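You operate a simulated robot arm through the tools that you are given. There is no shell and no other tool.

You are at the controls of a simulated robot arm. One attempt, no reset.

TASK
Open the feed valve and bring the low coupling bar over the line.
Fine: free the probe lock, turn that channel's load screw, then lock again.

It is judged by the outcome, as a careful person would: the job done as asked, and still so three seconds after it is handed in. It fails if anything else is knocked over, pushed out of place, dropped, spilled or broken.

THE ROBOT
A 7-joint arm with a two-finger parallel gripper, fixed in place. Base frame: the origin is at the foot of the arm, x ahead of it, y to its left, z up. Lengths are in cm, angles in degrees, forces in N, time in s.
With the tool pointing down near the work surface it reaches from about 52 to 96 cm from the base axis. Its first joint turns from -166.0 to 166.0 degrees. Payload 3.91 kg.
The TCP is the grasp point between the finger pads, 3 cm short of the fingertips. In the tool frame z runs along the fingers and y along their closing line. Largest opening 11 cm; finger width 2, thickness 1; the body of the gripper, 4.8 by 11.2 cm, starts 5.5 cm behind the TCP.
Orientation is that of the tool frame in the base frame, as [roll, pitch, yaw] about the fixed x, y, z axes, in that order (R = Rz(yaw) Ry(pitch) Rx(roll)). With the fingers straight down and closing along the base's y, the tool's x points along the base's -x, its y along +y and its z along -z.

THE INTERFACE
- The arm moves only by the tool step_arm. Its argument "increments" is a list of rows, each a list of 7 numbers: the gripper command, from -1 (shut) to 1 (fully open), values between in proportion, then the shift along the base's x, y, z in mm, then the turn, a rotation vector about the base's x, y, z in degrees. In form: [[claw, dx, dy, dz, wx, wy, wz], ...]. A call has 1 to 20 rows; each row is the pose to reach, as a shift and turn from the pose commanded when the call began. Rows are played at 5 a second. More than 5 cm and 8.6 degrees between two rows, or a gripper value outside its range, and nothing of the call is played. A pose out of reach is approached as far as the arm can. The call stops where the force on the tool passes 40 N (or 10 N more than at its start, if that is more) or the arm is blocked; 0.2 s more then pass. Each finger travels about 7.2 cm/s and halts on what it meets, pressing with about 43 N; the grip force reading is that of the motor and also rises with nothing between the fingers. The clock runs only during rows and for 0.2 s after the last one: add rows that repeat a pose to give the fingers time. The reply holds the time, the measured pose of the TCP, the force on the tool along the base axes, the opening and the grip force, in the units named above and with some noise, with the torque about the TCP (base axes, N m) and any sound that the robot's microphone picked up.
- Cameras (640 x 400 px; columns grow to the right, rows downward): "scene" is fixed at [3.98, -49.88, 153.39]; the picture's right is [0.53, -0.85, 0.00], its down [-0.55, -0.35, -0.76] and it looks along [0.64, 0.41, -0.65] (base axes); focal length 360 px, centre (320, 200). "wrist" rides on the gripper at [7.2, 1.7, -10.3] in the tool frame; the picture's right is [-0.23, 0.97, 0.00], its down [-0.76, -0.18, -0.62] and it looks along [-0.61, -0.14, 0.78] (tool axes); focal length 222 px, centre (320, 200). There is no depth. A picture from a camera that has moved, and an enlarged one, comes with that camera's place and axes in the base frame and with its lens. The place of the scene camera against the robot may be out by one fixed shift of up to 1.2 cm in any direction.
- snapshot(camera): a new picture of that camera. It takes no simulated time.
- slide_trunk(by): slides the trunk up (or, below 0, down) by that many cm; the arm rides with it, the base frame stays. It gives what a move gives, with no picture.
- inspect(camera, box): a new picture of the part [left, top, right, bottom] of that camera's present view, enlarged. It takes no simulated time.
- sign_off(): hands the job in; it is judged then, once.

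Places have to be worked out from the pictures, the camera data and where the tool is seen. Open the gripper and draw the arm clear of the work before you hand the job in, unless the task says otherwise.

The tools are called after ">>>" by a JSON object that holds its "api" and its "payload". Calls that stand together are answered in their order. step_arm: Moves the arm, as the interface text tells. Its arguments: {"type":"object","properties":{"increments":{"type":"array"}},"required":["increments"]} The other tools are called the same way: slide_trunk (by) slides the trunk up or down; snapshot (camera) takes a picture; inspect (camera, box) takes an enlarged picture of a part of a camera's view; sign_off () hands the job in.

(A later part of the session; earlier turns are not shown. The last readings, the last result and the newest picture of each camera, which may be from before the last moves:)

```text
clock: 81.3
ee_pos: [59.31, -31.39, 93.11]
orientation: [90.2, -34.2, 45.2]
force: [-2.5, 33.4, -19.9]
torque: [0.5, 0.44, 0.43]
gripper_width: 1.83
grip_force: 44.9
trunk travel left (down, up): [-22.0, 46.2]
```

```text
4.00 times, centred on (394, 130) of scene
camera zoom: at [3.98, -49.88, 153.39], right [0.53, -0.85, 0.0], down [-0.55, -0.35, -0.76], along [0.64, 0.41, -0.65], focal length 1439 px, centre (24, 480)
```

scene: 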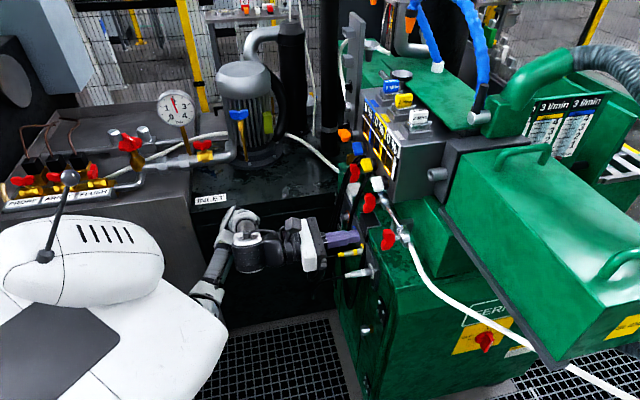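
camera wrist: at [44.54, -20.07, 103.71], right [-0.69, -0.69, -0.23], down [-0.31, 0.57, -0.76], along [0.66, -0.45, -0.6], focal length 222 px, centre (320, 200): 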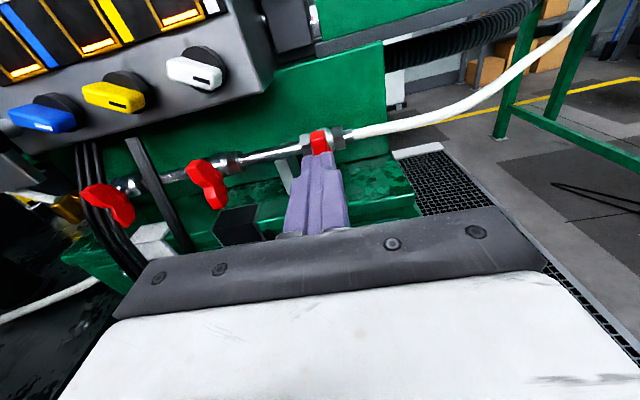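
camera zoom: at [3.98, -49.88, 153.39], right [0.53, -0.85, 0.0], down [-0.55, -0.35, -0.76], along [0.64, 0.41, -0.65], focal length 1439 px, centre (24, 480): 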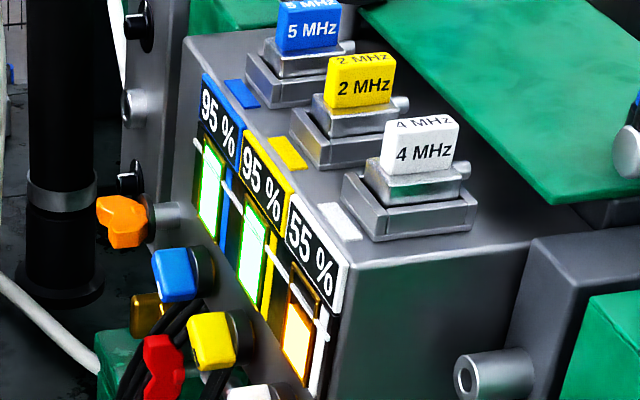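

At 56° it reads 95 / 95 / 55 %. I relax the side load by about a millimetre and finish the quarter turn.

>>> {"api": "step_arm", "payload": {"increments": [[-1, 0.1, 1.0, -0.5, 0, 0, 0], [-1, 0.1, 1.0, -0.5, -2.83, 2.83, 0], [-1, 0.1, 1.0, -0.5, -5.66, 5.66, 0], [-1, 0.1, 1.0, -0.5, -8.5, 8.5, 0], [-1, 0.1, 1.0, -0.5, -11.3, 11.3, 0], [-1, 0.1, 1.0, -0.5, -11.3, 11.3, 0]]}}

>>> {"api": "inspect", "payload": {"camera": "scene", "box": [346, 80, 442, 180]}}

```text
clock: 82.7
ee_pos: [59.3, -31.43, 93.13]
orientation: [90.2, -18.2, 45.2]
force: [12.2, 15.6, -13.2]
torque: [0.41, 0.35, 0.2]
gripper_width: 1.85
grip_force: 44.4
trunk travel left (down, up): [-22.0, 46.2]
```

```text
4.00 times, centred on (394, 130) of scene
camera zoom: at [3.98, -49.88, 153.39], right [0.53, -0.85, 0.0], down [-0.55, -0.35, -0.76], along [0.64, 0.41, -0.65], focal length 1439 px, centre (24, 480)
```

zoom: 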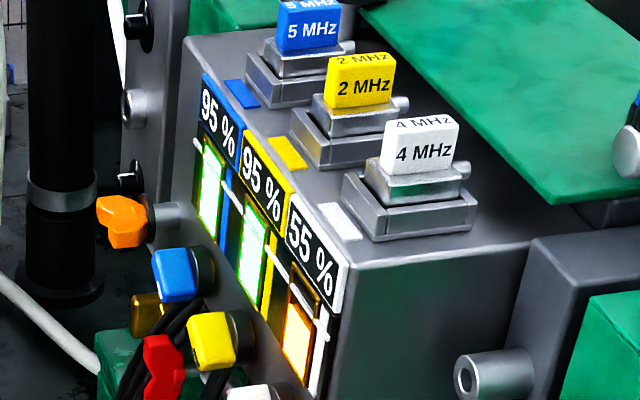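

Saturated at 95 / 95 / 55 %. I complete the last 18° so the handle lies along the pipe.

>>> {"api": "step_arm", "payload": {"increments": [[-1, 0.5, 0.5, -0.4, 0, 0, 0], [-1, 0.5, 0.5, -0.4, -2.83, 2.83, 0], [-1, 0.5, 0.5, -0.4, -5.66, 5.66, 0], [-1, 0.5, 0.5, -0.4, -8.5, 8.5, 0], [-1, 0.5, 0.5, -0.4, -11.3, 11.3, 0], [-1, 0.5, 0.5, -0.4, -12.8, 12.8, 0], [-1, 0.5, 0.5, -0.4, -12.8, 12.8, 0]]}}

>>> {"api": "inspect", "payload": {"camera": "scene", "box": [346, 80, 442, 180]}}

>>> {"api": "inspect", "payload": {"camera": "scene", "box": [330, 210, 426, 270]}}

```text
clock: 84.3
ee_pos: [59.36, -31.41, 92.95]
orientation: [90.3, -0.2, 45.2]
force: [0.0, 20.3, -26.1]
torque: [0.54, 0.53, -0.3]
gripper_width: 1.84
grip_force: 45.1
trunk travel left (down, up): [-22.0, 46.2]
```

```text
4.00 times, centred on (394, 130) of scene
camera zoom: at [3.98, -49.88, 153.39], right [0.53, -0.85, 0.0], down [-0.55, -0.35, -0.76], along [0.64, 0.41, -0.65], focal length 1439 px, centre (24, 480)
```

zoom: 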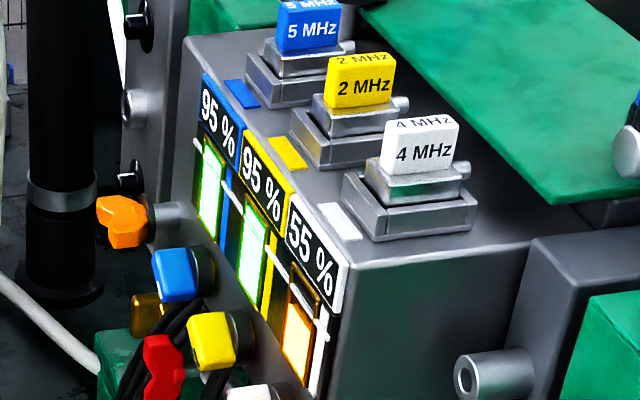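

```text
6.67 times, centred on (378, 240) of scene
camera zoom: at [3.98, -49.88, 153.39], right [0.53, -0.85, 0.0], down [-0.55, -0.35, -0.76], along [0.64, 0.41, -0.65], focal length 2398 px, centre (-67, -67)
```

zoom: 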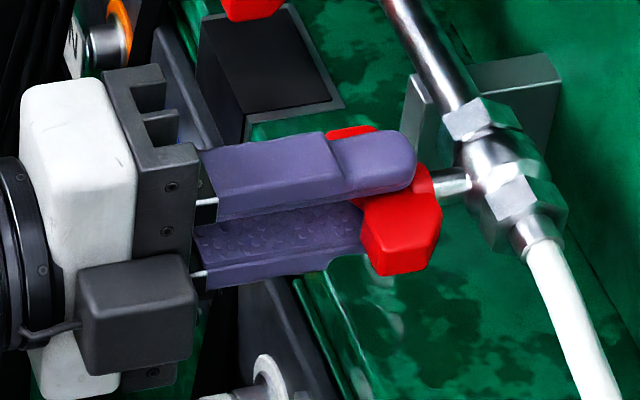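

The feed valve is fully open, handle along the pipe. I unload the residual side force, open the fingers, and back straight out.

>>> {"api": "step_arm", "payload": {"increments": [[-1, -0.1, 0.4, -0.6, 0, 0, 0], [-0.7, -0.1, 0.4, -0.6, 0, 0, 0], [-0.4, -0.1, 0.4, -0.6, 0, 0, 0], [-0.1, -0.1, 0.4, -0.6, 0, 0, 0], [-0.1, -0.1, 0.4, -0.6, 0, 0, 0], [-0.1, -15, 15, -0.6, 0, 0, 0], [-0.1, -30, 30, -0.6, 0, 0, 0], [-0.1, -45, 45, -0.6, 0, 0, 0], [-0.1, -60, 60, -0.6, 0, 0, 0], [-0.1, -60, 60, -0.6, 0, 0, 0]]}}

>>> {"api": "snapshot", "payload": {"camera": "scene"}}

>>> {"api": "inspect", "payload": {"camera": "scene", "box": [346, 80, 442, 180]}}

>>> {"api": "inspect", "payload": {"camera": "scene", "box": [344, 190, 440, 250]}}

```text
clock: 86.5
ee_pos: [53.25, -25.32, 93.16]
orientation: [90.0, -0.3, 45.1]
force: [-0.1, -0.8, 0.6]
torque: [-0.01, 0.02, -0.01]
gripper_width: 4.97
grip_force: 0.0
trunk travel left (down, up): [-22.0, 46.2]
```

```text
taken
```

scene: 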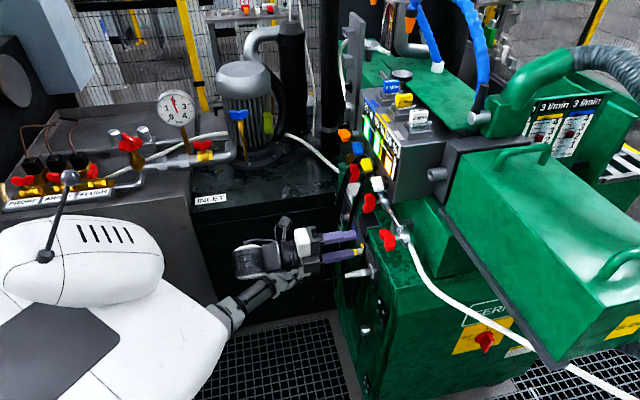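

```text
4.00 times, centred on (394, 130) of scene
camera zoom: at [3.98, -49.88, 153.39], right [0.53, -0.85, 0.0], down [-0.55, -0.35, -0.76], along [0.64, 0.41, -0.65], focal length 1439 px, centre (24, 480)
```

zoom: 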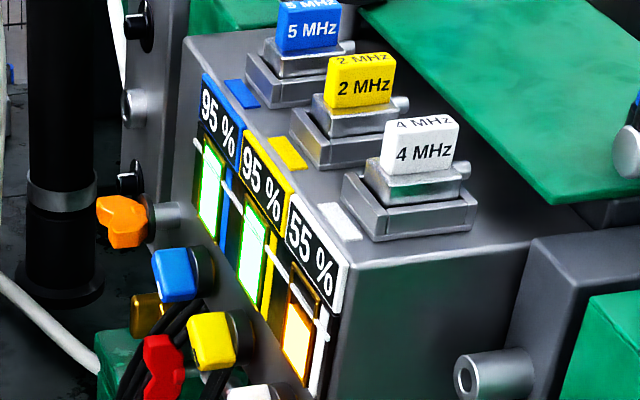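

```text
6.67 times, centred on (392, 220) of scene
camera zoom: at [3.98, -49.88, 153.39], right [0.53, -0.85, 0.0], down [-0.55, -0.35, -0.76], along [0.64, 0.41, -0.65], focal length 2398 px, centre (-160, 67)
```

zoom: 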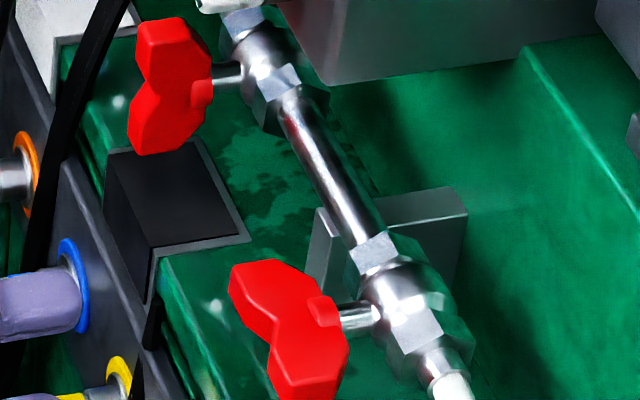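

The feed valve stays open and the bars hold at 95 / 95 / 55 %. Now the probe lock: I move left in front of the orange wing and roll the hand upright to measure it.

>>> {"api": "step_arm", "payload": {"increments": [[-0.1, 10, 14, 10, 5.66, -5.66, 0], [-0.1, 25, 32, 20, 11.3, -11.3, 0], [-0.1, 40, 50, 30, 17, -17, 0], [-0.1, 55, 68, 40, 22.6, -22.6, 0], [-0.1, 70, 86, 50, 28.3, -28.3, 0], [-0.1, 85, 104, 60, 33.9, -33.9, 0], [-0.1, 100, 122, 70, 39.6, -39.6, 0], [-0.1, 115, 140, 80, 45.3, -45.3, 0], [-0.1, 130, 160, 90, 50.9, -50.9, 0], [-0.1, 145, 180, 95, 56.6, -56.6, 0], [-0.1, 160, 205, 98, 61, -61, 0], [-0.1, 175, 225, 98, 63.64, -63.64, 0], [-0.1, 175, 225, 98, 63.64, -63.64, 0]]}}

>>> {"api": "snapshot", "payload": {"camera": "wrist"}}

>>> {"api": "inspect", "payload": {"camera": "wrist", "box": [160, 60, 448, 240]}}

```text
clock: 89.3
ee_pos: [70.79, -2.74, 103.06]
orientation: [-71.5, -89.7, -153.5]
force: [0.6, 0.9, 0.4]
torque: [-0.02, 0.02, 0.0]
gripper_width: 4.96
grip_force: 0.0
trunk travel left (down, up): [-22.0, 46.2]
```

```text
taken
camera wrist: at [62.17, 3.27, 110.21], right [-0.69, -0.69, -0.23], down [-0.31, 0.57, -0.76], along [0.66, -0.45, -0.6], focal length 222 px, centre (320, 200)
```

wrist: 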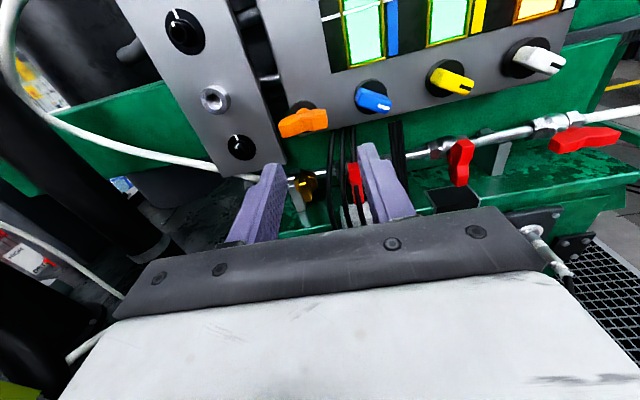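

```text
2.22 times, centred on (304, 150) of wrist
camera zoom: at [62.17, 3.27, 110.21], right [-0.69, -0.69, -0.23], down [-0.31, 0.57, -0.76], along [0.66, -0.45, -0.6], focal length 494 px, centre (356, 311)
```

zoom: 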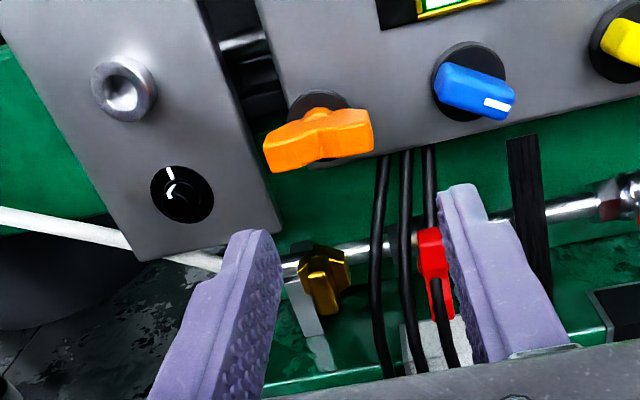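

The orange wing is horizontal, centred at u≈-49.6, z≈103.05. I roll the hand a further 90° so the fingers close vertically, and line up with it.

>>> {"api": "step_arm", "payload": {"increments": [[-0.1, 3, -1, 0, 5.66, -5.66, 0], [-0.1, 6, -2, 0, 11.3, -11.3, 0], [-0.1, 9, -3, 0, 17, -17, 0], [-0.1, 12, -4, 0, 22.6, -22.6, 0], [-0.1, 15, -5, 0, 28.3, -28.3, 0], [-0.1, 18, -6, 0, 33.9, -33.9, 0], [-0.1, 21, -7, 0, 39.6, -39.6, 0], [-0.1, 24, -8, 0, 45.3, -45.3, 0], [-0.1, 27, -9, 0, 50.9, -50.9, 0], [-0.1, 30, -10, 0, 56.6, -56.6, 0], [-0.1, 32, -11, 0, 61, -61, 0], [-0.1, 32, -11, 0, 63.64, -63.64, 0], [-0.1, 32, -11, 0, 63.64, -63.64, 0]]}}

>>> {"api": "snapshot", "payload": {"camera": "wrist"}}

>>> {"api": "inspect", "payload": {"camera": "scene", "box": [290, 105, 386, 165]}}

```text
clock: 92.1
ee_pos: [74.04, -4.17, 102.95]
orientation: [-90.0, 0.4, -135.1]
force: [-0.5, 0.3, 0.7]
torque: [-0.02, 0.02, 0.01]
gripper_width: 4.96
grip_force: 0.2
trunk travel left (down, up): [-22.0, 46.2]
```

```text
taken
camera wrist: at [61.47, -1.74, 101.21], right [0.17, 0.17, -0.97], down [0.1, 0.98, 0.18], along [0.98, -0.13, 0.15], focal length 222 px, centre (320, 200)
```

wrist: 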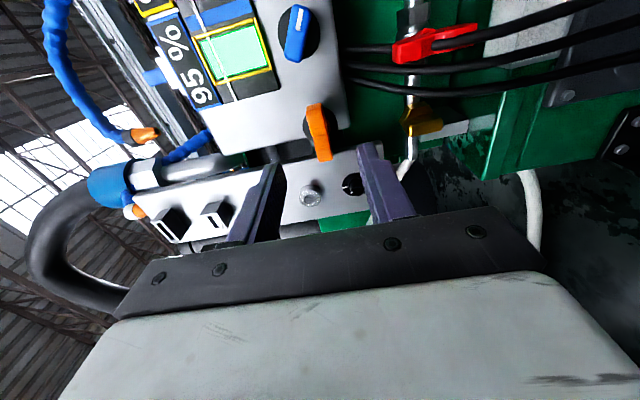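

```text
6.67 times, centred on (338, 135) of scene
camera zoom: at [3.98, -49.88, 153.39], right [0.53, -0.85, 0.0], down [-0.55, -0.35, -0.76], along [0.64, 0.41, -0.65], focal length 2398 px, centre (200, 633)
```

zoom: 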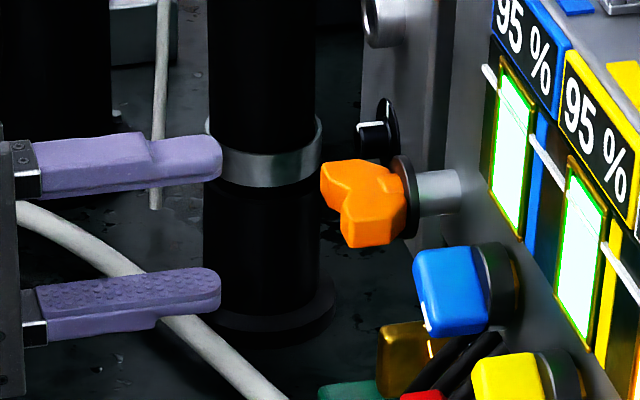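

The fingers line up with the wing above and below. By scale, its front is 4.8 cm and its back disc 7.3 cm ahead of the tips; I advance 6.5 cm and check.

>>> {"api": "step_arm", "payload": {"increments": [[-0.1, 15, -15, 0, 0, 0, 0], [-0.1, 30, -30, 0, 0, 0, 0], [-0.1, 40, -39, 1, 0, 0, 0], [-0.1, 46, -44, 1, 0, 0, 0], [-0.1, 46, -44, 1, 0, 0, 0]]}}

>>> {"api": "inspect", "payload": {"camera": "scene", "box": [290, 105, 386, 165]}}

>>> {"api": "snapshot", "payload": {"camera": "wrist"}}

```text
clock: 93.3
ee_pos: [78.41, -8.38, 103.07]
orientation: [-90.1, 0.3, -135.2]
force: [-0.8, 0.4, 0.7]
torque: [-0.05, 0.03, -0.03]
gripper_width: 4.95
grip_force: 0.0
trunk travel left (down, up): [-22.0, 46.2]
```

```text
6.67 times, centred on (338, 135) of scene
camera zoom: at [3.98, -49.88, 153.39], right [0.53, -0.85, 0.0], down [-0.55, -0.35, -0.76], along [0.64, 0.41, -0.65], focal length 2398 px, centre (200, 633)
```

zoom: 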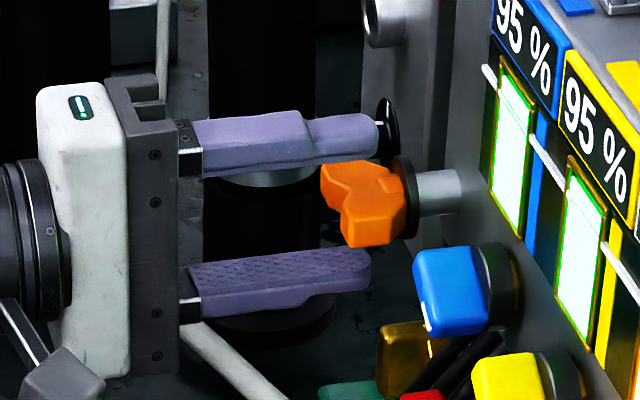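

```text
taken
camera wrist: at [66.02, -6.18, 101.34], right [0.16, 0.16, -0.97], down [0.1, 0.98, 0.18], along [0.98, -0.13, 0.14], focal length 222 px, centre (320, 200)
```

wrist: 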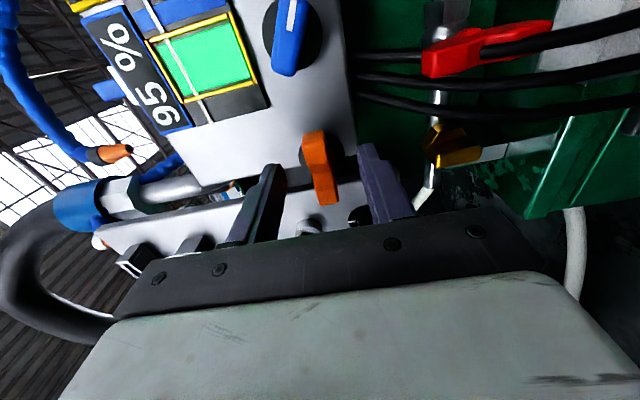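

The wing is centred between the fingers and about 2 cm deep in the grip. I advance 3 mm more and close.

>>> {"api": "step_arm", "payload": {"increments": [[-0.1, 2, -2, 0, 0, 0, 0], [-0.4, 2, -2, 0, 0, 0, 0], [-0.7, 2, -2, 0, 0, 0, 0], [-1, 2, -2, 0, 0, 0, 0], [-1, 2, -2, 0, 0, 0, 0], [-1, 2, -2, 0, 0, 0, 0]]}}

>>> {"api": "inspect", "payload": {"camera": "scene", "box": [306, 115, 386, 165]}}

```text
clock: 94.7
ee_pos: [78.59, -8.66, 102.99]
orientation: [-90.1, 0.3, -135.1]
force: [-4.3, 2.0, -6.2]
torque: [-0.04, 0.05, 0.13]
gripper_width: 1.41
grip_force: 45.0
trunk travel left (down, up): [-22.0, 46.2]
```

```text
8.00 times, centred on (346, 140) of scene
camera zoom: at [3.98, -49.88, 153.39], right [0.53, -0.85, 0.0], down [-0.55, -0.35, -0.76], along [0.64, 0.41, -0.65], focal length 2878 px, centre (112, 680)
```

zoom: 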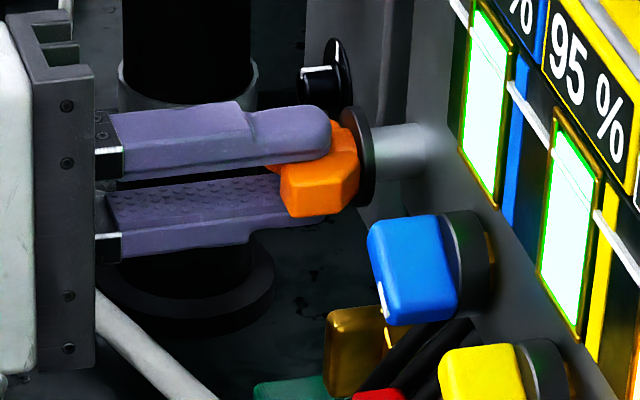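

Gripped (1.4 cm). I try freeing it counter-clockwise, first just 8°, and read the torque.

>>> {"api": "step_arm", "payload": {"increments": [[-1, 0, 0, 0, -2.8, 2.8, 0], [-1, 0, 0, 0, -5.66, 5.66, 0], [-1, 0, 0, 0, -5.66, 5.66, 0]]}}

```text
clock: 95.5
ee_pos: [78.81, -8.58, 103.1]
orientation: [-90.1, -7.7, -135.0]
force: [-4.0, 6.1, -9.2]
torque: [0.89, -0.76, 0.55]
gripper_width: 1.64
grip_force: 44.8
trunk travel left (down, up): [-22.0, 46.2]
```

The fingers spread and a 1.2 N·m counter-torque built up, so it is against a stop that way. I go back and try clockwise.

>>> {"api": "step_arm", "payload": {"increments": [[-1, 0, 0, 0, 2.8, -2.8, 0], [-1, 0, 0, 0, 5.66, -5.66, 0], [-1, 0, 0, 0, 8.5, -8.5, 0], [-1, 0, 0, 0, 11.3, -11.3, 0], [-1, 0, 0, 0, 11.3, -11.3, 0]]}}

>>> {"api": "inspect", "payload": {"camera": "scene", "box": [306, 115, 386, 165]}}

```text
clock: 96.7
ee_pos: [78.67, -8.67, 102.95]
orientation: [-90.1, 8.3, -135.2]
force: [-13.2, 5.6, -14.7]
torque: [0.21, 0.18, -0.91]
gripper_width: 1.38
grip_force: 45.3
trunk travel left (down, up): [-22.0, 46.2]
```

```text
8.00 times, centred on (346, 140) of scene
camera zoom: at [3.98, -49.88, 153.39], right [0.53, -0.85, 0.0], down [-0.55, -0.35, -0.76], along [0.64, 0.41, -0.65], focal length 2878 px, centre (112, 680)
```

zoom: 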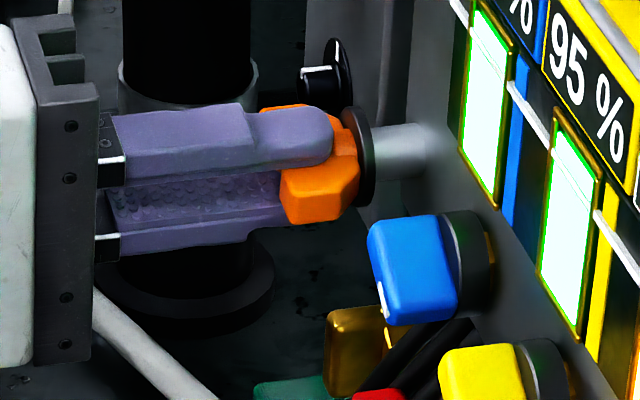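

Clockwise it turns freely. I trim and continue clockwise in stages, watching for the stop.

>>> {"api": "step_arm", "payload": {"increments": [[-1, -0.4, 0.2, -0.4, 0, 0, 0], [-1, -0.4, 0.2, -0.4, 2.83, -2.83, 0], [-1, -0.4, 0.2, -0.4, 5.66, -5.66, 0], [-1, -0.4, 0.2, -0.4, 8.5, -8.5, 0], [-1, -0.4, 0.2, -0.4, 11.3, -11.3, 0], [-1, -0.4, 0.2, -0.4, 14.1, -14.1, 0], [-1, -0.4, 0.2, -0.4, 17, -17, 0], [-1, -0.4, 0.2, -0.4, 17, -17, 0]]}}

```text
clock: 98.5
ee_pos: [78.79, -8.59, 102.89]
orientation: [-90.1, 32.4, -135.0]
force: [3.1, -7.6, -4.3]
torque: [-0.16, -0.18, 0.25]
gripper_width: 1.37
grip_force: 45.1
trunk travel left (down, up): [-22.0, 46.2]
```

>>> {"api": "step_arm", "payload": {"increments": [[-1, 0.1, -0.1, -0.1, 2.83, -2.83, 0], [-1, 0.1, -0.1, -0.1, 5.66, -5.66, 0], [-1, 0.1, -0.1, -0.1, 8.5, -8.5, 0], [-1, 0.1, -0.1, -0.1, 11.3, -11.3, 0], [-1, 0.1, -0.1, -0.1, 14.1, -14.1, 0], [-1, 0.1, -0.1, -0.1, 17, -17, 0], [-1, 0.1, -0.1, -0.1, 17, -17, 0]]}}

>>> {"api": "inspect", "payload": {"camera": "scene", "box": [306, 95, 434, 175]}}

```text
clock: 100.1
ee_pos: [78.83, -8.66, 102.9]
orientation: [-90.3, 56.4, -135.3]
force: [1.4, -1.6, -9.6]
torque: [-0.69, -0.7, 0.51]
gripper_width: 1.38
grip_force: 44.5
trunk travel left (down, up): [-22.0, 46.2]
```

```text
5.00 times, centred on (370, 135) of scene
camera zoom: at [3.98, -49.88, 153.39], right [0.53, -0.85, 0.0], down [-0.55, -0.35, -0.76], along [0.64, 0.41, -0.65], focal length 1798 px, centre (70, 525)
```

zoom: 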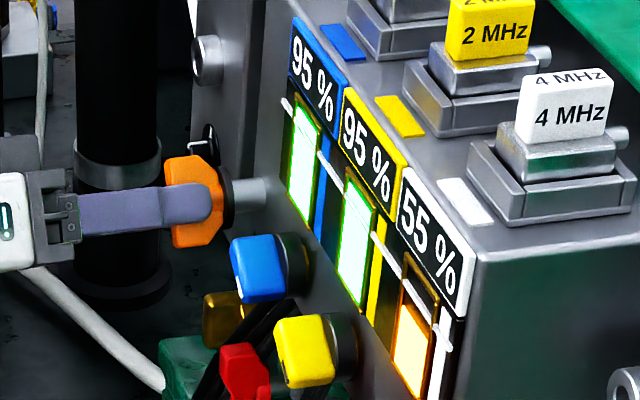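

At 56° it still turns freely. I continue toward 90° and look for a stop.

>>> {"api": "step_arm", "payload": {"increments": [[-1, 0, 0, -0.2, 2.83, -2.83, 0], [-1, 0, 0, -0.2, 5.66, -5.66, 0], [-1, 0, 0, -0.2, 8.5, -8.5, 0], [-1, 0, 0, -0.2, 11.3, -11.3, 0], [-1, 0, 0, -0.2, 14.1, -14.1, 0], [-1, 0, 0, -0.2, 17, -17, 0], [-1, 0, 0, -0.2, 17, -17, 0]]}}

```text
clock: 101.7
ee_pos: [78.84, -8.49, 102.82]
orientation: [-91.0, 80.5, -135.8]
force: [0.8, 5.1, -9.7]
torque: [0.23, 0.17, -0.09]
gripper_width: 1.37
grip_force: 45.4
trunk travel left (down, up): [-22.0, 46.2]
```

>>> {"api": "step_arm", "payload": {"increments": [[-1, 0, 0, -0.2, 2.83, -2.83, 0], [-1, 0, 0, -0.2, 5.66, -5.66, 0], [-1, 0, 0, -0.2, 6.9, -6.9, 0], [-1, 0, 0, -0.2, 6.9, -6.9, 0]]}}

>>> {"api": "inspect", "payload": {"camera": "scene", "box": [306, 95, 434, 175]}}

>>> {"api": "snapshot", "payload": {"camera": "wrist"}}

```text
clock: 102.7
ee_pos: [78.84, -8.4, 102.82]
orientation: [130.2, 89.8, 85.3]
force: [7.3, 2.3, -2.3]
torque: [0.81, 1.17, 0.04]
gripper_width: 1.39
grip_force: 45.3
trunk travel left (down, up): [-22.0, 46.2]
```

```text
5.00 times, centred on (370, 135) of scene
camera zoom: at [3.98, -49.88, 153.39], right [0.53, -0.85, 0.0], down [-0.55, -0.35, -0.76], along [0.64, 0.41, -0.65], focal length 1798 px, centre (70, 525)
```

zoom: 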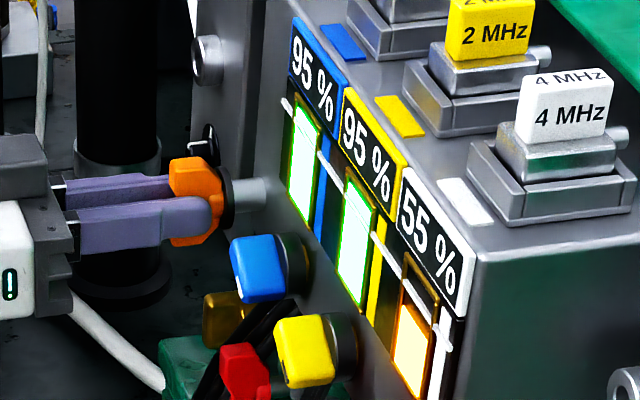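

```text
taken
camera wrist: at [72.65, 0.04, 95.64], right [0.69, 0.69, 0.23], down [-0.57, 0.31, 0.76], along [0.45, -0.65, 0.6], focal length 222 px, centre (320, 200)
```

wrist: 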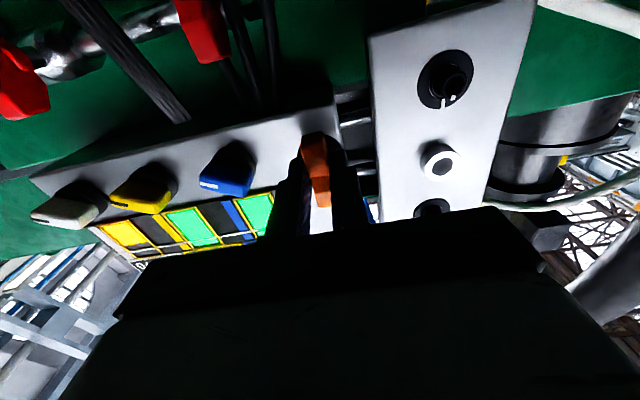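

Turned 90° clockwise (wing now vertical). I nudge another 5° to see whether this is the end stop.

>>> {"api": "step_arm", "payload": {"increments": [[-1, 0, 0, 0, 1.8, -1.8, 0], [-1, 0, 0, 0, 3.6, -3.6, 0], [-1, 0, 0, 0, 3.6, -3.6, 0]]}}

```text
clock: 103.5
ee_pos: [78.78, -8.53, 102.83]
orientation: [90.7, 84.8, 45.8]
force: [6.4, 3.2, -3.2]
torque: [-1.24, 0.37, 0.13]
gripper_width: 1.56
grip_force: 44.8
trunk travel left (down, up): [-22.0, 46.2]
```

That is the end stop, so the lock is fully freed at 90°. I take off the 5° overtravel, open the fingers and back away.

>>> {"api": "step_arm", "payload": {"increments": [[-1, 0, 0, 0, -3.4, 3.4, 0], [-1, 0, 0, 0, -3.4, 3.4, 0], [-0.7, 0, 0, 0, -3.4, 3.4, 0], [-0.4, 0, 0, 0, -3.4, 3.4, 0], [-0.1, 0, 0, 0, -3.4, 3.4, 0], [-0.1, 0, 0, 0, -3.4, 3.4, 0], [-0.1, -15, 15, 0, -3.4, 3.4, 0], [-0.1, -30, 30, 0, -3.4, 3.4, 0], [-0.1, -45, 45, 0, -3.4, 3.4, 0], [-0.1, -55, 55, 0, -3.4, 3.4, 0], [-0.1, -55, 55, 0, -3.4, 3.4, 0]]}}

>>> {"api": "inspect", "payload": {"camera": "scene", "box": [306, 95, 434, 175]}}

```text
clock: 105.9
ee_pos: [73.28, -2.91, 102.92]
orientation: [99.7, 89.6, 54.8]
force: [-0.3, -0.1, 0.6]
torque: [0.01, -0.01, -0.04]
gripper_width: 4.95
grip_force: 0.0
trunk travel left (down, up): [-22.0, 46.2]
```

```text
5.00 times, centred on (370, 135) of scene
camera zoom: at [3.98, -49.88, 153.39], right [0.53, -0.85, 0.0], down [-0.55, -0.35, -0.76], along [0.64, 0.41, -0.65], focal length 1798 px, centre (70, 525)
```

zoom: 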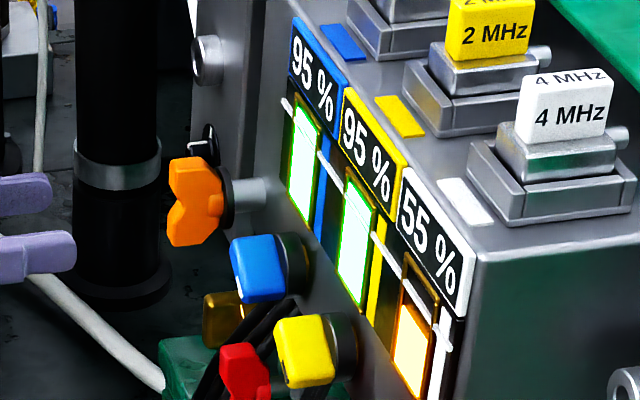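

The orange wing is vertical now and stays there. I move across to the white knob while rolling the hand so the fingers will close across its bar (the bar points about 33° below horizontal-right).

>>> {"api": "step_arm", "payload": {"increments": [[-0.1, -4, -4, 0, -5.66, 5.66, 0], [-0.1, -9, -9, 0, -11.3, 11.3, 0], [-0.1, -14, -14, 0, -17, 17, 0], [-0.1, -19, -19, 0, -22.6, 22.6, 0], [-0.1, -24, -24, 0, -28.3, 28.3, 0], [-0.1, -29, -29, 0, -33.9, 33.9, 0], [-0.1, -34, -34, 0, -39.6, 39.6, 0], [-0.1, -39, -39, 0, -45.3, 45.3, 0], [-0.1, -44, -44, 0, -50.9, 50.9, 0], [-0.1, -49, -49, 0, -56.6, 56.6, 0], [-0.1, -54, -54, 0, -62.2, 62.2, 0], [-0.1, -59, -59, 0, -67.9, 67.9, 0], [-0.1, -64, -64, 0, -73.5, 73.5, 0], [-0.1, -69, -69, 0, -79.2, 79.2, 0], [-0.1, -74, -74, 0, -84.9, 84.9, 0], [-0.1, -79, -79, 0, -90.5, 90.5, 0], [-0.1, -83, -83, 0, -96.2, 96.2, 0], [-0.1, -83, -83, 0, -101.8, 101.8, 0], [-0.1, -83, -83, 0, -101.8, 101.8, 0]]}}

>>> {"api": "snapshot", "payload": {"camera": "wrist"}}

```text
clock: 109.9
ee_pos: [64.89, -11.43, 103.09]
orientation: [-89.9, -53.6, -135.3]
force: [0.2, -0.4, 0.5]
torque: [0.01, -0.01, -0.03]
gripper_width: 4.95
grip_force: 0.1
trunk travel left (down, up): [-22.0, 46.2]
```

```text
taken
camera wrist: at [53.57, -8.04, 107.76], right [-0.46, -0.46, -0.76], down [-0.02, 0.86, -0.51], along [0.89, -0.22, -0.4], focal length 222 px, centre (320, 200)
```

wrist: 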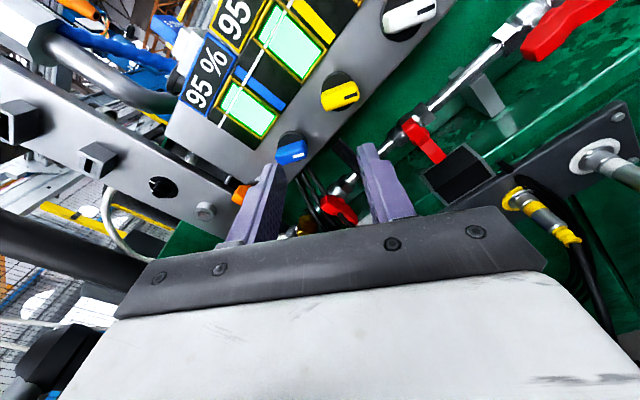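

>>> {"api": "step_arm", "payload": {"increments": [[-0.1, -6, -6, 0, -5.66, 5.66, 0], [-0.1, -12, -12, 0, -11.3, 11.3, 0], [-0.1, -18, -18, 0, -17, 17, 0], [-0.1, -24, -24, 0, -22.6, 22.6, 0], [-0.1, -30, -30, 0, -28.3, 28.3, 0], [-0.1, -36, -36, 0, -33.9, 33.9, 0], [-0.1, -42, -42, 0, -39.6, 39.6, 0], [-0.1, -48, -48, 0, -45.3, 45.3, 0], [-0.1, -54, -54, 0, -50.9, 50.9, 0], [-0.1, -60, -60, 0, -56.6, 56.6, 0], [-0.1, -66, -66, 0, -62.2, 62.2, 0], [-0.1, -72, -72, 0, -65.8, 65.8, 0], [-0.1, -72, -72, 0, -65.8, 65.8, 0]]}}

>>> {"api": "snapshot", "payload": {"camera": "wrist"}}

>>> {"api": "inspect", "payload": {"camera": "scene", "box": [314, 145, 410, 205]}}

```text
clock: 112.7
ee_pos: [57.69, -18.62, 102.86]
orientation: [89.9, -33.3, 45.1]
force: [0.0, -0.4, 1.1]
torque: [-0.02, -0.02, 0.02]
gripper_width: 4.95
grip_force: 0.0
trunk travel left (down, up): [-22.0, 46.2]
```

```text
taken
camera wrist: at [53.95, -7.6, 108.33], right [-0.51, -0.51, 0.69], down [-0.82, 0.06, -0.57], along [0.25, -0.86, -0.45], focal length 222 px, centre (320, 200)
```

wrist: 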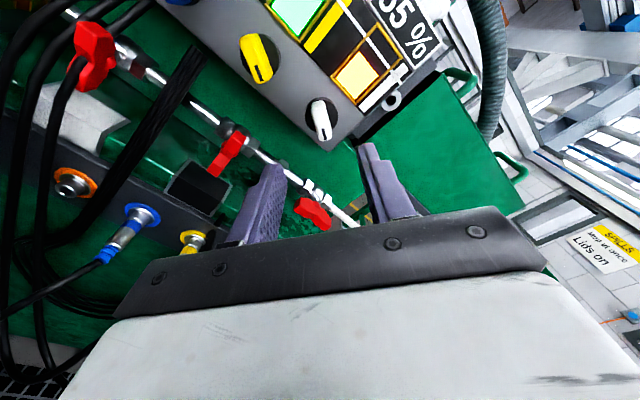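

```text
6.67 times, centred on (362, 175) of scene
camera zoom: at [3.98, -49.88, 153.39], right [0.53, -0.85, 0.0], down [-0.55, -0.35, -0.76], along [0.64, 0.41, -0.65], focal length 2398 px, centre (40, 367)
```

zoom: 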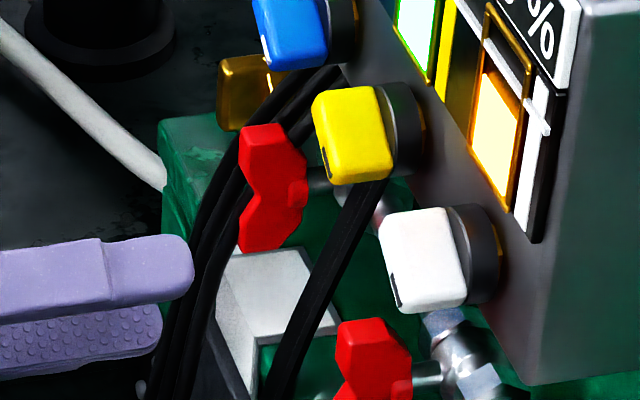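

The bar of the white knob is now parallel to the pads. I approach to about 1 cm short and check alignment in both views.

>>> {"api": "step_arm", "payload": {"increments": [[-0.1, 15, -15, 1, 0, 0, 0], [-0.1, 30, -30, 1, 0, 0, 0], [-0.1, 42, -42, 1, 0, 0, 0], [-0.1, 46, -46, 1, 0, 0, 0], [-0.1, 46, -46, 1, 0, 0, 0]]}}

>>> {"api": "inspect", "payload": {"camera": "wrist", "box": [208, 60, 432, 200]}}

>>> {"api": "inspect", "payload": {"camera": "scene", "box": [330, 155, 410, 205]}}

```text
clock: 113.9
ee_pos: [62.34, -23.21, 103.08]
orientation: [89.8, -33.4, 45.1]
force: [-0.3, -0.1, 0.3]
torque: [0.02, 0.01, 0.0]
gripper_width: 4.94
grip_force: 0.0
trunk travel left (down, up): [-22.0, 46.2]
```

```text
2.86 times, centred on (320, 130) of wrist
camera zoom: at [58.56, -12.26, 108.42], right [-0.51, -0.51, 0.69], down [-0.82, 0.06, -0.57], along [0.25, -0.86, -0.45], focal length 635 px, centre (320, 400)
```

zoom: 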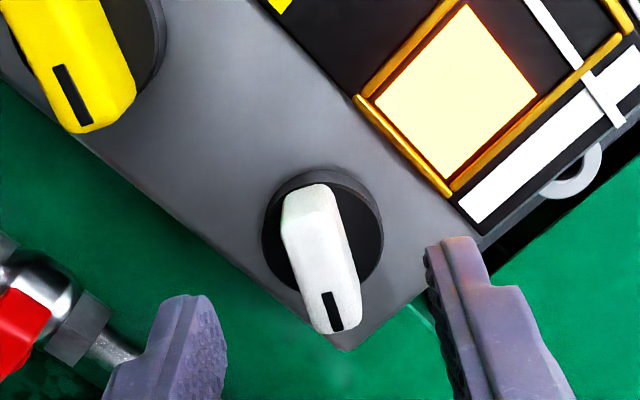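

```text
8.00 times, centred on (370, 180) of scene
camera zoom: at [3.98, -49.88, 153.39], right [0.53, -0.85, 0.0], down [-0.55, -0.35, -0.76], along [0.64, 0.41, -0.65], focal length 2878 px, centre (-80, 360)
```

zoom: 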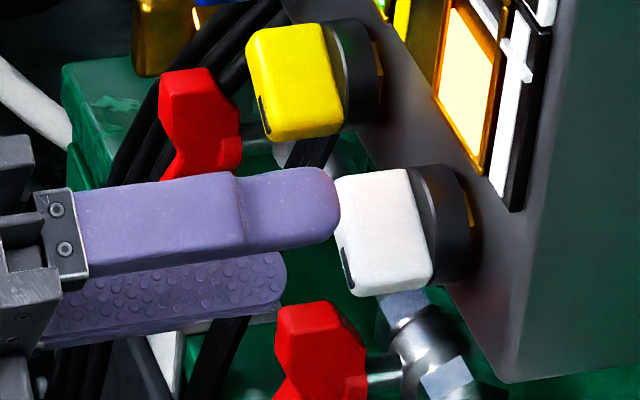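

Alignment is good in both views; the bar starts 0.8 cm ahead of the tips and is about 2.4 cm deep. I go in 2.6 cm and close.

>>> {"api": "step_arm", "payload": {"increments": [[-0.1, 6, -6, 0, 0, 0, 0], [-0.1, 12, -12, 0, 0, 0, 0], [-0.1, 18, -18, 0, 0, 0, 0], [-0.1, 18, -18, 0, 0, 0, 0], [-0.4, 18, -18, 0, 0, 0, 0], [-0.7, 18, -18, 0, 0, 0, 0], [-1, 18, -18, 0, 0, 0, 0], [-1, 18, -18, 0, 0, 0, 0], [-1, 18, -18, 0, 0, 0, 0]]}}

>>> {"api": "inspect", "payload": {"camera": "scene", "box": [330, 155, 410, 205]}}

>>> {"api": "inspect", "payload": {"camera": "wrist", "box": [208, 60, 432, 200]}}

```text
clock: 115.9
ee_pos: [64.12, -25.06, 103.07]
orientation: [89.9, -33.3, 45.1]
force: [1.1, -3.9, 3.3]
torque: [0.03, 0.01, -0.14]
gripper_width: 1.36
grip_force: 45.3
trunk travel left (down, up): [-22.0, 46.2]
```

```text
8.00 times, centred on (370, 180) of scene
camera zoom: at [3.98, -49.88, 153.39], right [0.53, -0.85, 0.0], down [-0.55, -0.35, -0.76], along [0.64, 0.41, -0.65], focal length 2878 px, centre (-80, 360)
```

zoom: 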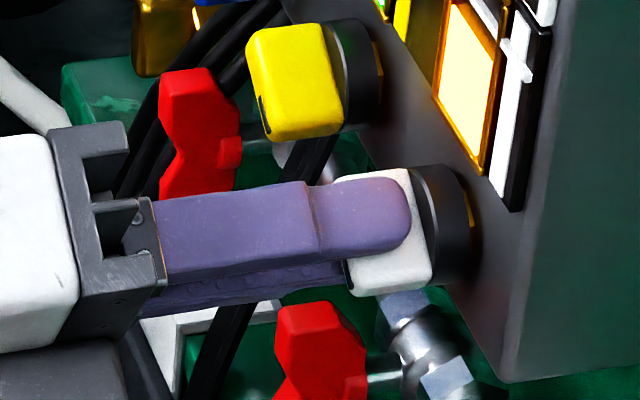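

```text
2.86 times, centred on (320, 130) of wrist
camera zoom: at [60.33, -14.06, 108.45], right [-0.51, -0.51, 0.69], down [-0.82, 0.06, -0.57], along [0.25, -0.86, -0.45], focal length 635 px, centre (320, 400)
```

zoom: 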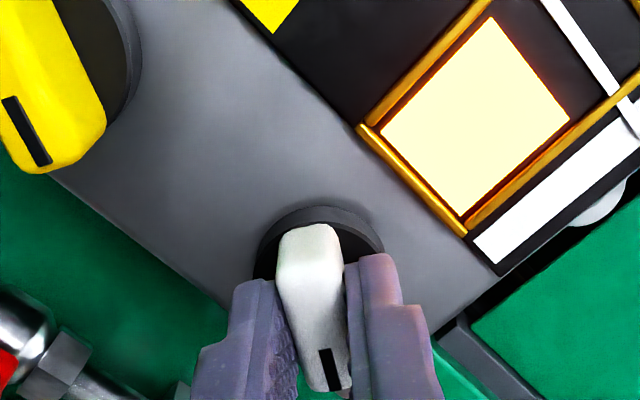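

The white knob's bar is gripped. I turn it clockwise (screw in) by 8° and watch the torque and the display.

>>> {"api": "step_arm", "payload": {"increments": [[-1, 0, 0, 0, 2.83, -2.83, 0], [-1, 0, 0, 0, 5.66, -5.66, 0], [-1, 0, 0, 0, 5.66, -5.66, 0]]}}

>>> {"api": "inspect", "payload": {"camera": "scene", "box": [346, 90, 442, 190]}}

```text
clock: 116.7
ee_pos: [64.11, -25.1, 103.11]
orientation: [89.9, -41.5, 45.1]
force: [2.6, -7.0, 6.2]
torque: [0.09, 0.04, -0.21]
gripper_width: 1.38
grip_force: 45.2
trunk travel left (down, up): [-22.0, 46.2]
```

```text
4.00 times, centred on (394, 140) of scene
camera zoom: at [3.98, -49.88, 153.39], right [0.53, -0.85, 0.0], down [-0.55, -0.35, -0.76], along [0.64, 0.41, -0.65], focal length 1439 px, centre (24, 440)
```

zoom: 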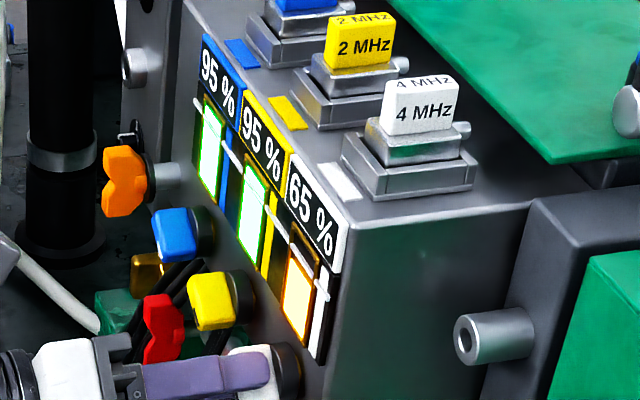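

Clockwise raises it: 55 → 65 %. I continue in 8° steps.

>>> {"api": "step_arm", "payload": {"increments": [[-1, 0, 0, 0.1, 2.83, -2.83, 0], [-1, 0, 0, 0.1, 5.66, -5.66, 0], [-1, 0, 0, 0.1, 8.5, -8.5, 0], [-1, 0, 0, 0.1, 8.5, -8.5, 0]]}}

>>> {"api": "inspect", "payload": {"camera": "scene", "box": [346, 90, 442, 190]}}

```text
clock: 117.7
ee_pos: [64.02, -25.07, 103.22]
orientation: [89.7, -53.7, 45.2]
force: [2.3, -12.0, 9.3]
torque: [0.14, 0.15, -0.37]
gripper_width: 1.37
grip_force: 45.0
trunk travel left (down, up): [-22.0, 46.2]
```

```text
4.00 times, centred on (394, 140) of scene
camera zoom: at [3.98, -49.88, 153.39], right [0.53, -0.85, 0.0], down [-0.55, -0.35, -0.76], along [0.64, 0.41, -0.65], focal length 1439 px, centre (24, 440)
```

zoom: 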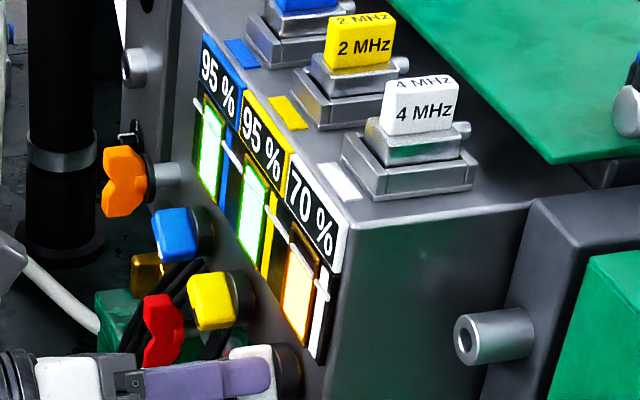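

70 % after 20°. I trim slightly and turn another 16°.

>>> {"api": "step_arm", "payload": {"increments": [[-1, 0, -0.3, 0.3, 2.83, -2.83, 0], [-1, 0, -0.3, 0.3, 5.66, -5.66, 0], [-1, 0, -0.3, 0.3, 8.5, -8.5, 0], [-1, 0, -0.3, 0.3, 11.3, -11.3, 0], [-1, 0, -0.3, 0.3, 11.3, -11.3, 0]]}}

>>> {"api": "inspect", "payload": {"camera": "scene", "box": [346, 90, 442, 190]}}

```text
clock: 118.9
ee_pos: [64.13, -25.07, 103.19]
orientation: [89.7, -69.6, 45.3]
force: [3.8, -15.1, 12.0]
torque: [-0.09, -0.07, -0.19]
gripper_width: 1.39
grip_force: 44.9
trunk travel left (down, up): [-22.0, 46.2]
```

```text
4.00 times, centred on (394, 140) of scene
camera zoom: at [3.98, -49.88, 153.39], right [0.53, -0.85, 0.0], down [-0.55, -0.35, -0.76], along [0.64, 0.41, -0.65], focal length 1439 px, centre (24, 440)
```

zoom: 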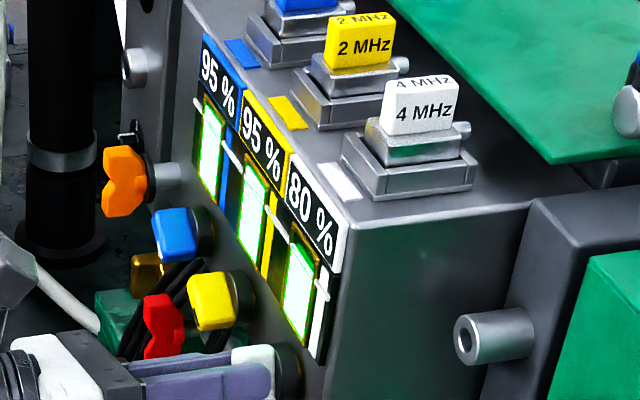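

The white bar has turned green at 80 %. I check how far it is above the line.

>>> {"api": "inspect", "payload": {"camera": "scene", "box": [390, 140, 438, 185]}}

>>> {"api": "snapshot", "payload": {"camera": "wrist"}}

```text
8.89 times, centred on (414, 162) of scene
camera zoom: at [3.98, -49.88, 153.39], right [0.53, -0.85, 0.0], down [-0.55, -0.35, -0.76], along [0.64, 0.41, -0.65], focal length 3197 px, centre (-516, 533)
```

zoom: 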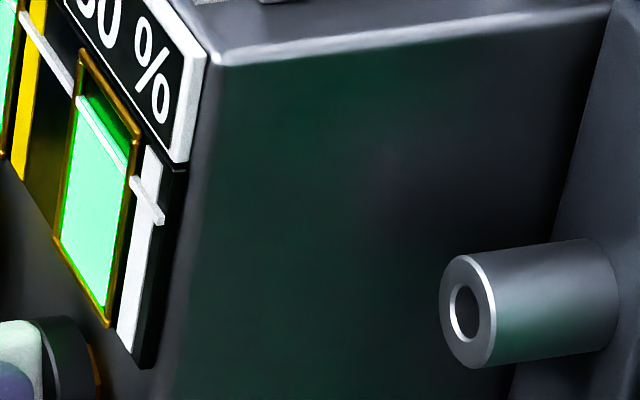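

```text
taken
camera wrist: at [57.35, -17.04, 110.48], right [-0.7, -0.7, 0.13], down [-0.51, 0.37, -0.78], along [0.5, -0.61, -0.62], focal length 222 px, centre (320, 200)
```

wrist: 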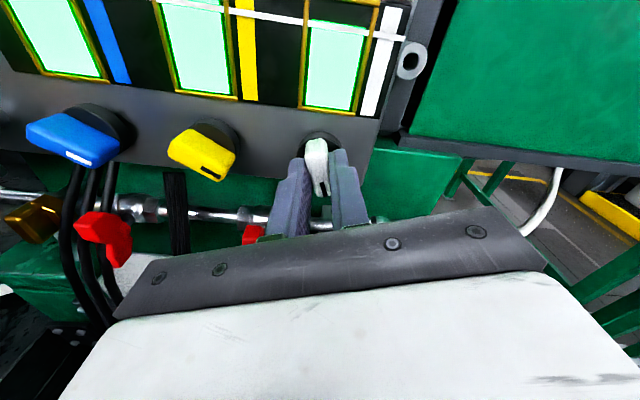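

At 80 % the bar just passes the line. I add about 14° for margin, aiming at the 90 % region like the other two.

>>> {"api": "step_arm", "payload": {"increments": [[-1, 0.1, -0.4, 0.3, 2.83, -2.83, 0], [-1, 0.1, -0.4, 0.3, 5.66, -5.66, 0], [-1, 0.1, -0.4, 0.3, 8.5, -8.5, 0], [-1, 0.1, -0.4, 0.3, 9.9, -9.9, 0], [-1, 0.1, -0.4, 0.3, 9.9, -9.9, 0]]}}

>>> {"api": "inspect", "payload": {"camera": "scene", "box": [346, 90, 442, 190]}}

```text
clock: 120.1
ee_pos: [64.16, -25.0, 103.16]
orientation: [89.2, -83.6, 45.8]
force: [-6.8, -6.8, 4.5]
torque: [-0.16, -0.2, -0.08]
gripper_width: 1.37
grip_force: 45.1
trunk travel left (down, up): [-22.0, 46.2]
```

```text
4.00 times, centred on (394, 140) of scene
camera zoom: at [3.98, -49.88, 153.39], right [0.53, -0.85, 0.0], down [-0.55, -0.35, -0.76], along [0.64, 0.41, -0.65], focal length 1439 px, centre (24, 440)
```

zoom: 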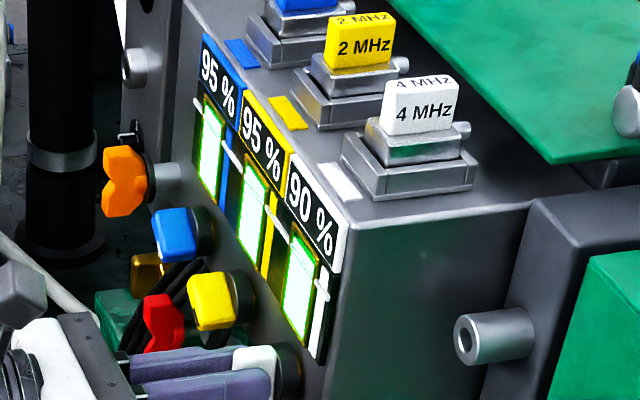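

90 %, clearly over the line. I release the knob and back straight out.

>>> {"api": "step_arm", "payload": {"increments": [[-1, 0, 0, 0, 0, 0, 0], [-0.7, 0, 0, 0, 0, 0, 0], [-0.4, 0, 0, 0, 0, 0, 0], [-0.1, 0, 0, 0, 0, 0, 0], [-0.1, 0, 0, 0, 0, 0, 0], [-0.1, -15, 15, 0, 0, 0, 0], [-0.1, -30, 30, 0, 0, 0, 0], [-0.1, -45, 45, 0, 0, 0, 0], [-0.1, -62, 62, 0, 0, 0, 0], [-0.1, -62, 62, 0, 0, 0, 0]]}}

>>> {"api": "inspect", "payload": {"camera": "scene", "box": [346, 90, 442, 190]}}

>>> {"api": "inspect", "payload": {"camera": "scene", "box": [330, 120, 426, 200]}}

```text
clock: 122.3
ee_pos: [57.81, -18.68, 103.08]
orientation: [89.2, -83.5, 45.7]
force: [-0.8, 0.0, -0.5]
torque: [-0.02, 0.0, 0.0]
gripper_width: 4.92
grip_force: 0.1
trunk travel left (down, up): [-22.0, 46.2]
```

```text
4.00 times, centred on (394, 140) of scene
camera zoom: at [3.98, -49.88, 153.39], right [0.53, -0.85, 0.0], down [-0.55, -0.35, -0.76], along [0.64, 0.41, -0.65], focal length 1439 px, centre (24, 440)
```

zoom: 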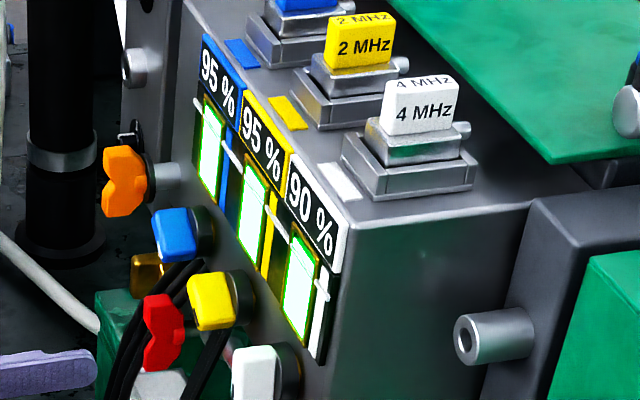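

```text
5.00 times, centred on (378, 160) of scene
camera zoom: at [3.98, -49.88, 153.39], right [0.53, -0.85, 0.0], down [-0.55, -0.35, -0.76], along [0.64, 0.41, -0.65], focal length 1798 px, centre (30, 400)
```

zoom: 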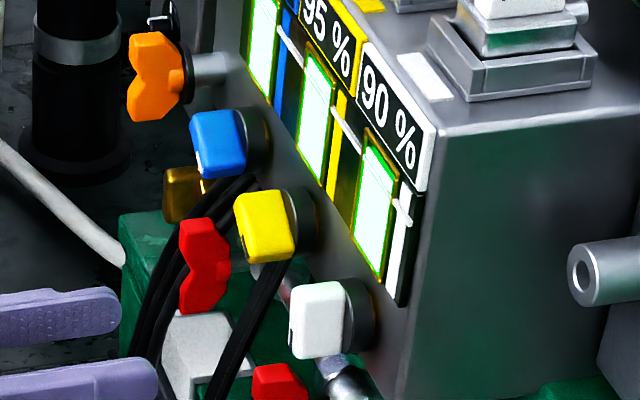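

Released cleanly: 95 / 95 / 90 %, lock still vertical. Now I go back to the orange wing with the hand upright to lock it again.

>>> {"api": "step_arm", "payload": {"increments": [[-0.1, 20, 19, 0, 1.5, -1.5, 0], [-0.1, 40, 38, 0, 3, -3, 0], [-0.1, 60, 57, 0, 4.6, -4.6, 0], [-0.1, 80, 76, 0, 4.6, -4.6, 0], [-0.1, 100, 95, 0, 4.6, -4.6, 0], [-0.1, 120, 114, 0, 4.6, -4.6, 0], [-0.1, 140, 133, 0, 4.6, -4.6, 0], [-0.1, 158, 152, -1, 4.6, -4.6, 0], [-0.1, 158, 152, -1, 4.6, -4.6, 0]]}}

>>> {"api": "inspect", "payload": {"camera": "wrist", "box": [208, 60, 432, 200]}}

>>> {"api": "inspect", "payload": {"camera": "scene", "box": [290, 105, 386, 165]}}

```text
clock: 124.3
ee_pos: [73.77, -3.8, 103.04]
orientation: [38.9, -89.9, 96.1]
force: [-0.3, 0.3, -0.5]
torque: [-0.01, 0.02, 0.03]
gripper_width: 4.97
grip_force: 0.0
trunk travel left (down, up): [-22.0, 46.2]
```

```text
2.86 times, centred on (320, 130) of wrist
camera zoom: at [65.19, 2.45, 110.28], right [-0.69, -0.69, -0.23], down [-0.31, 0.56, -0.76], along [0.65, -0.45, -0.61], focal length 635 px, centre (320, 400)
```

zoom: 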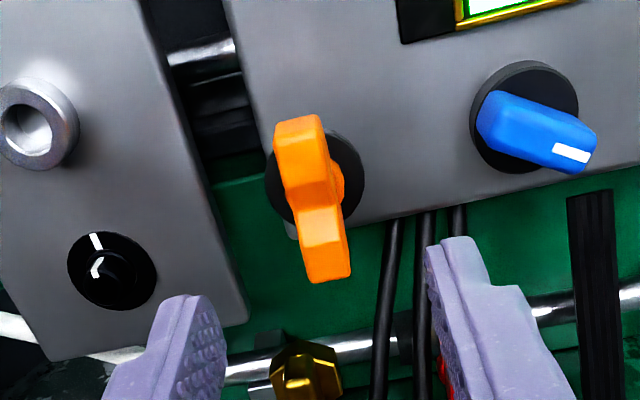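

```text
6.67 times, centred on (338, 135) of scene
camera zoom: at [3.98, -49.88, 153.39], right [0.53, -0.85, 0.0], down [-0.55, -0.35, -0.76], along [0.64, 0.41, -0.65], focal length 2398 px, centre (200, 633)
```

zoom: 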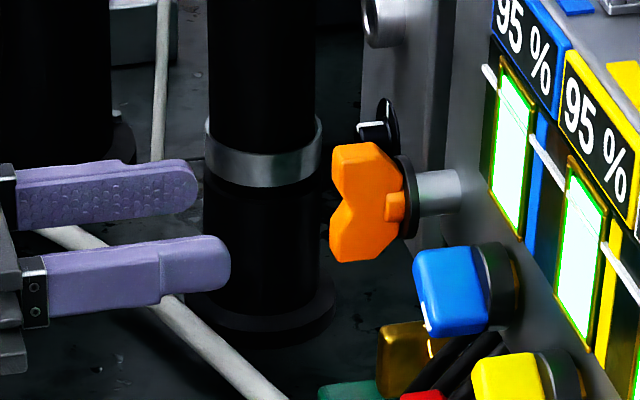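

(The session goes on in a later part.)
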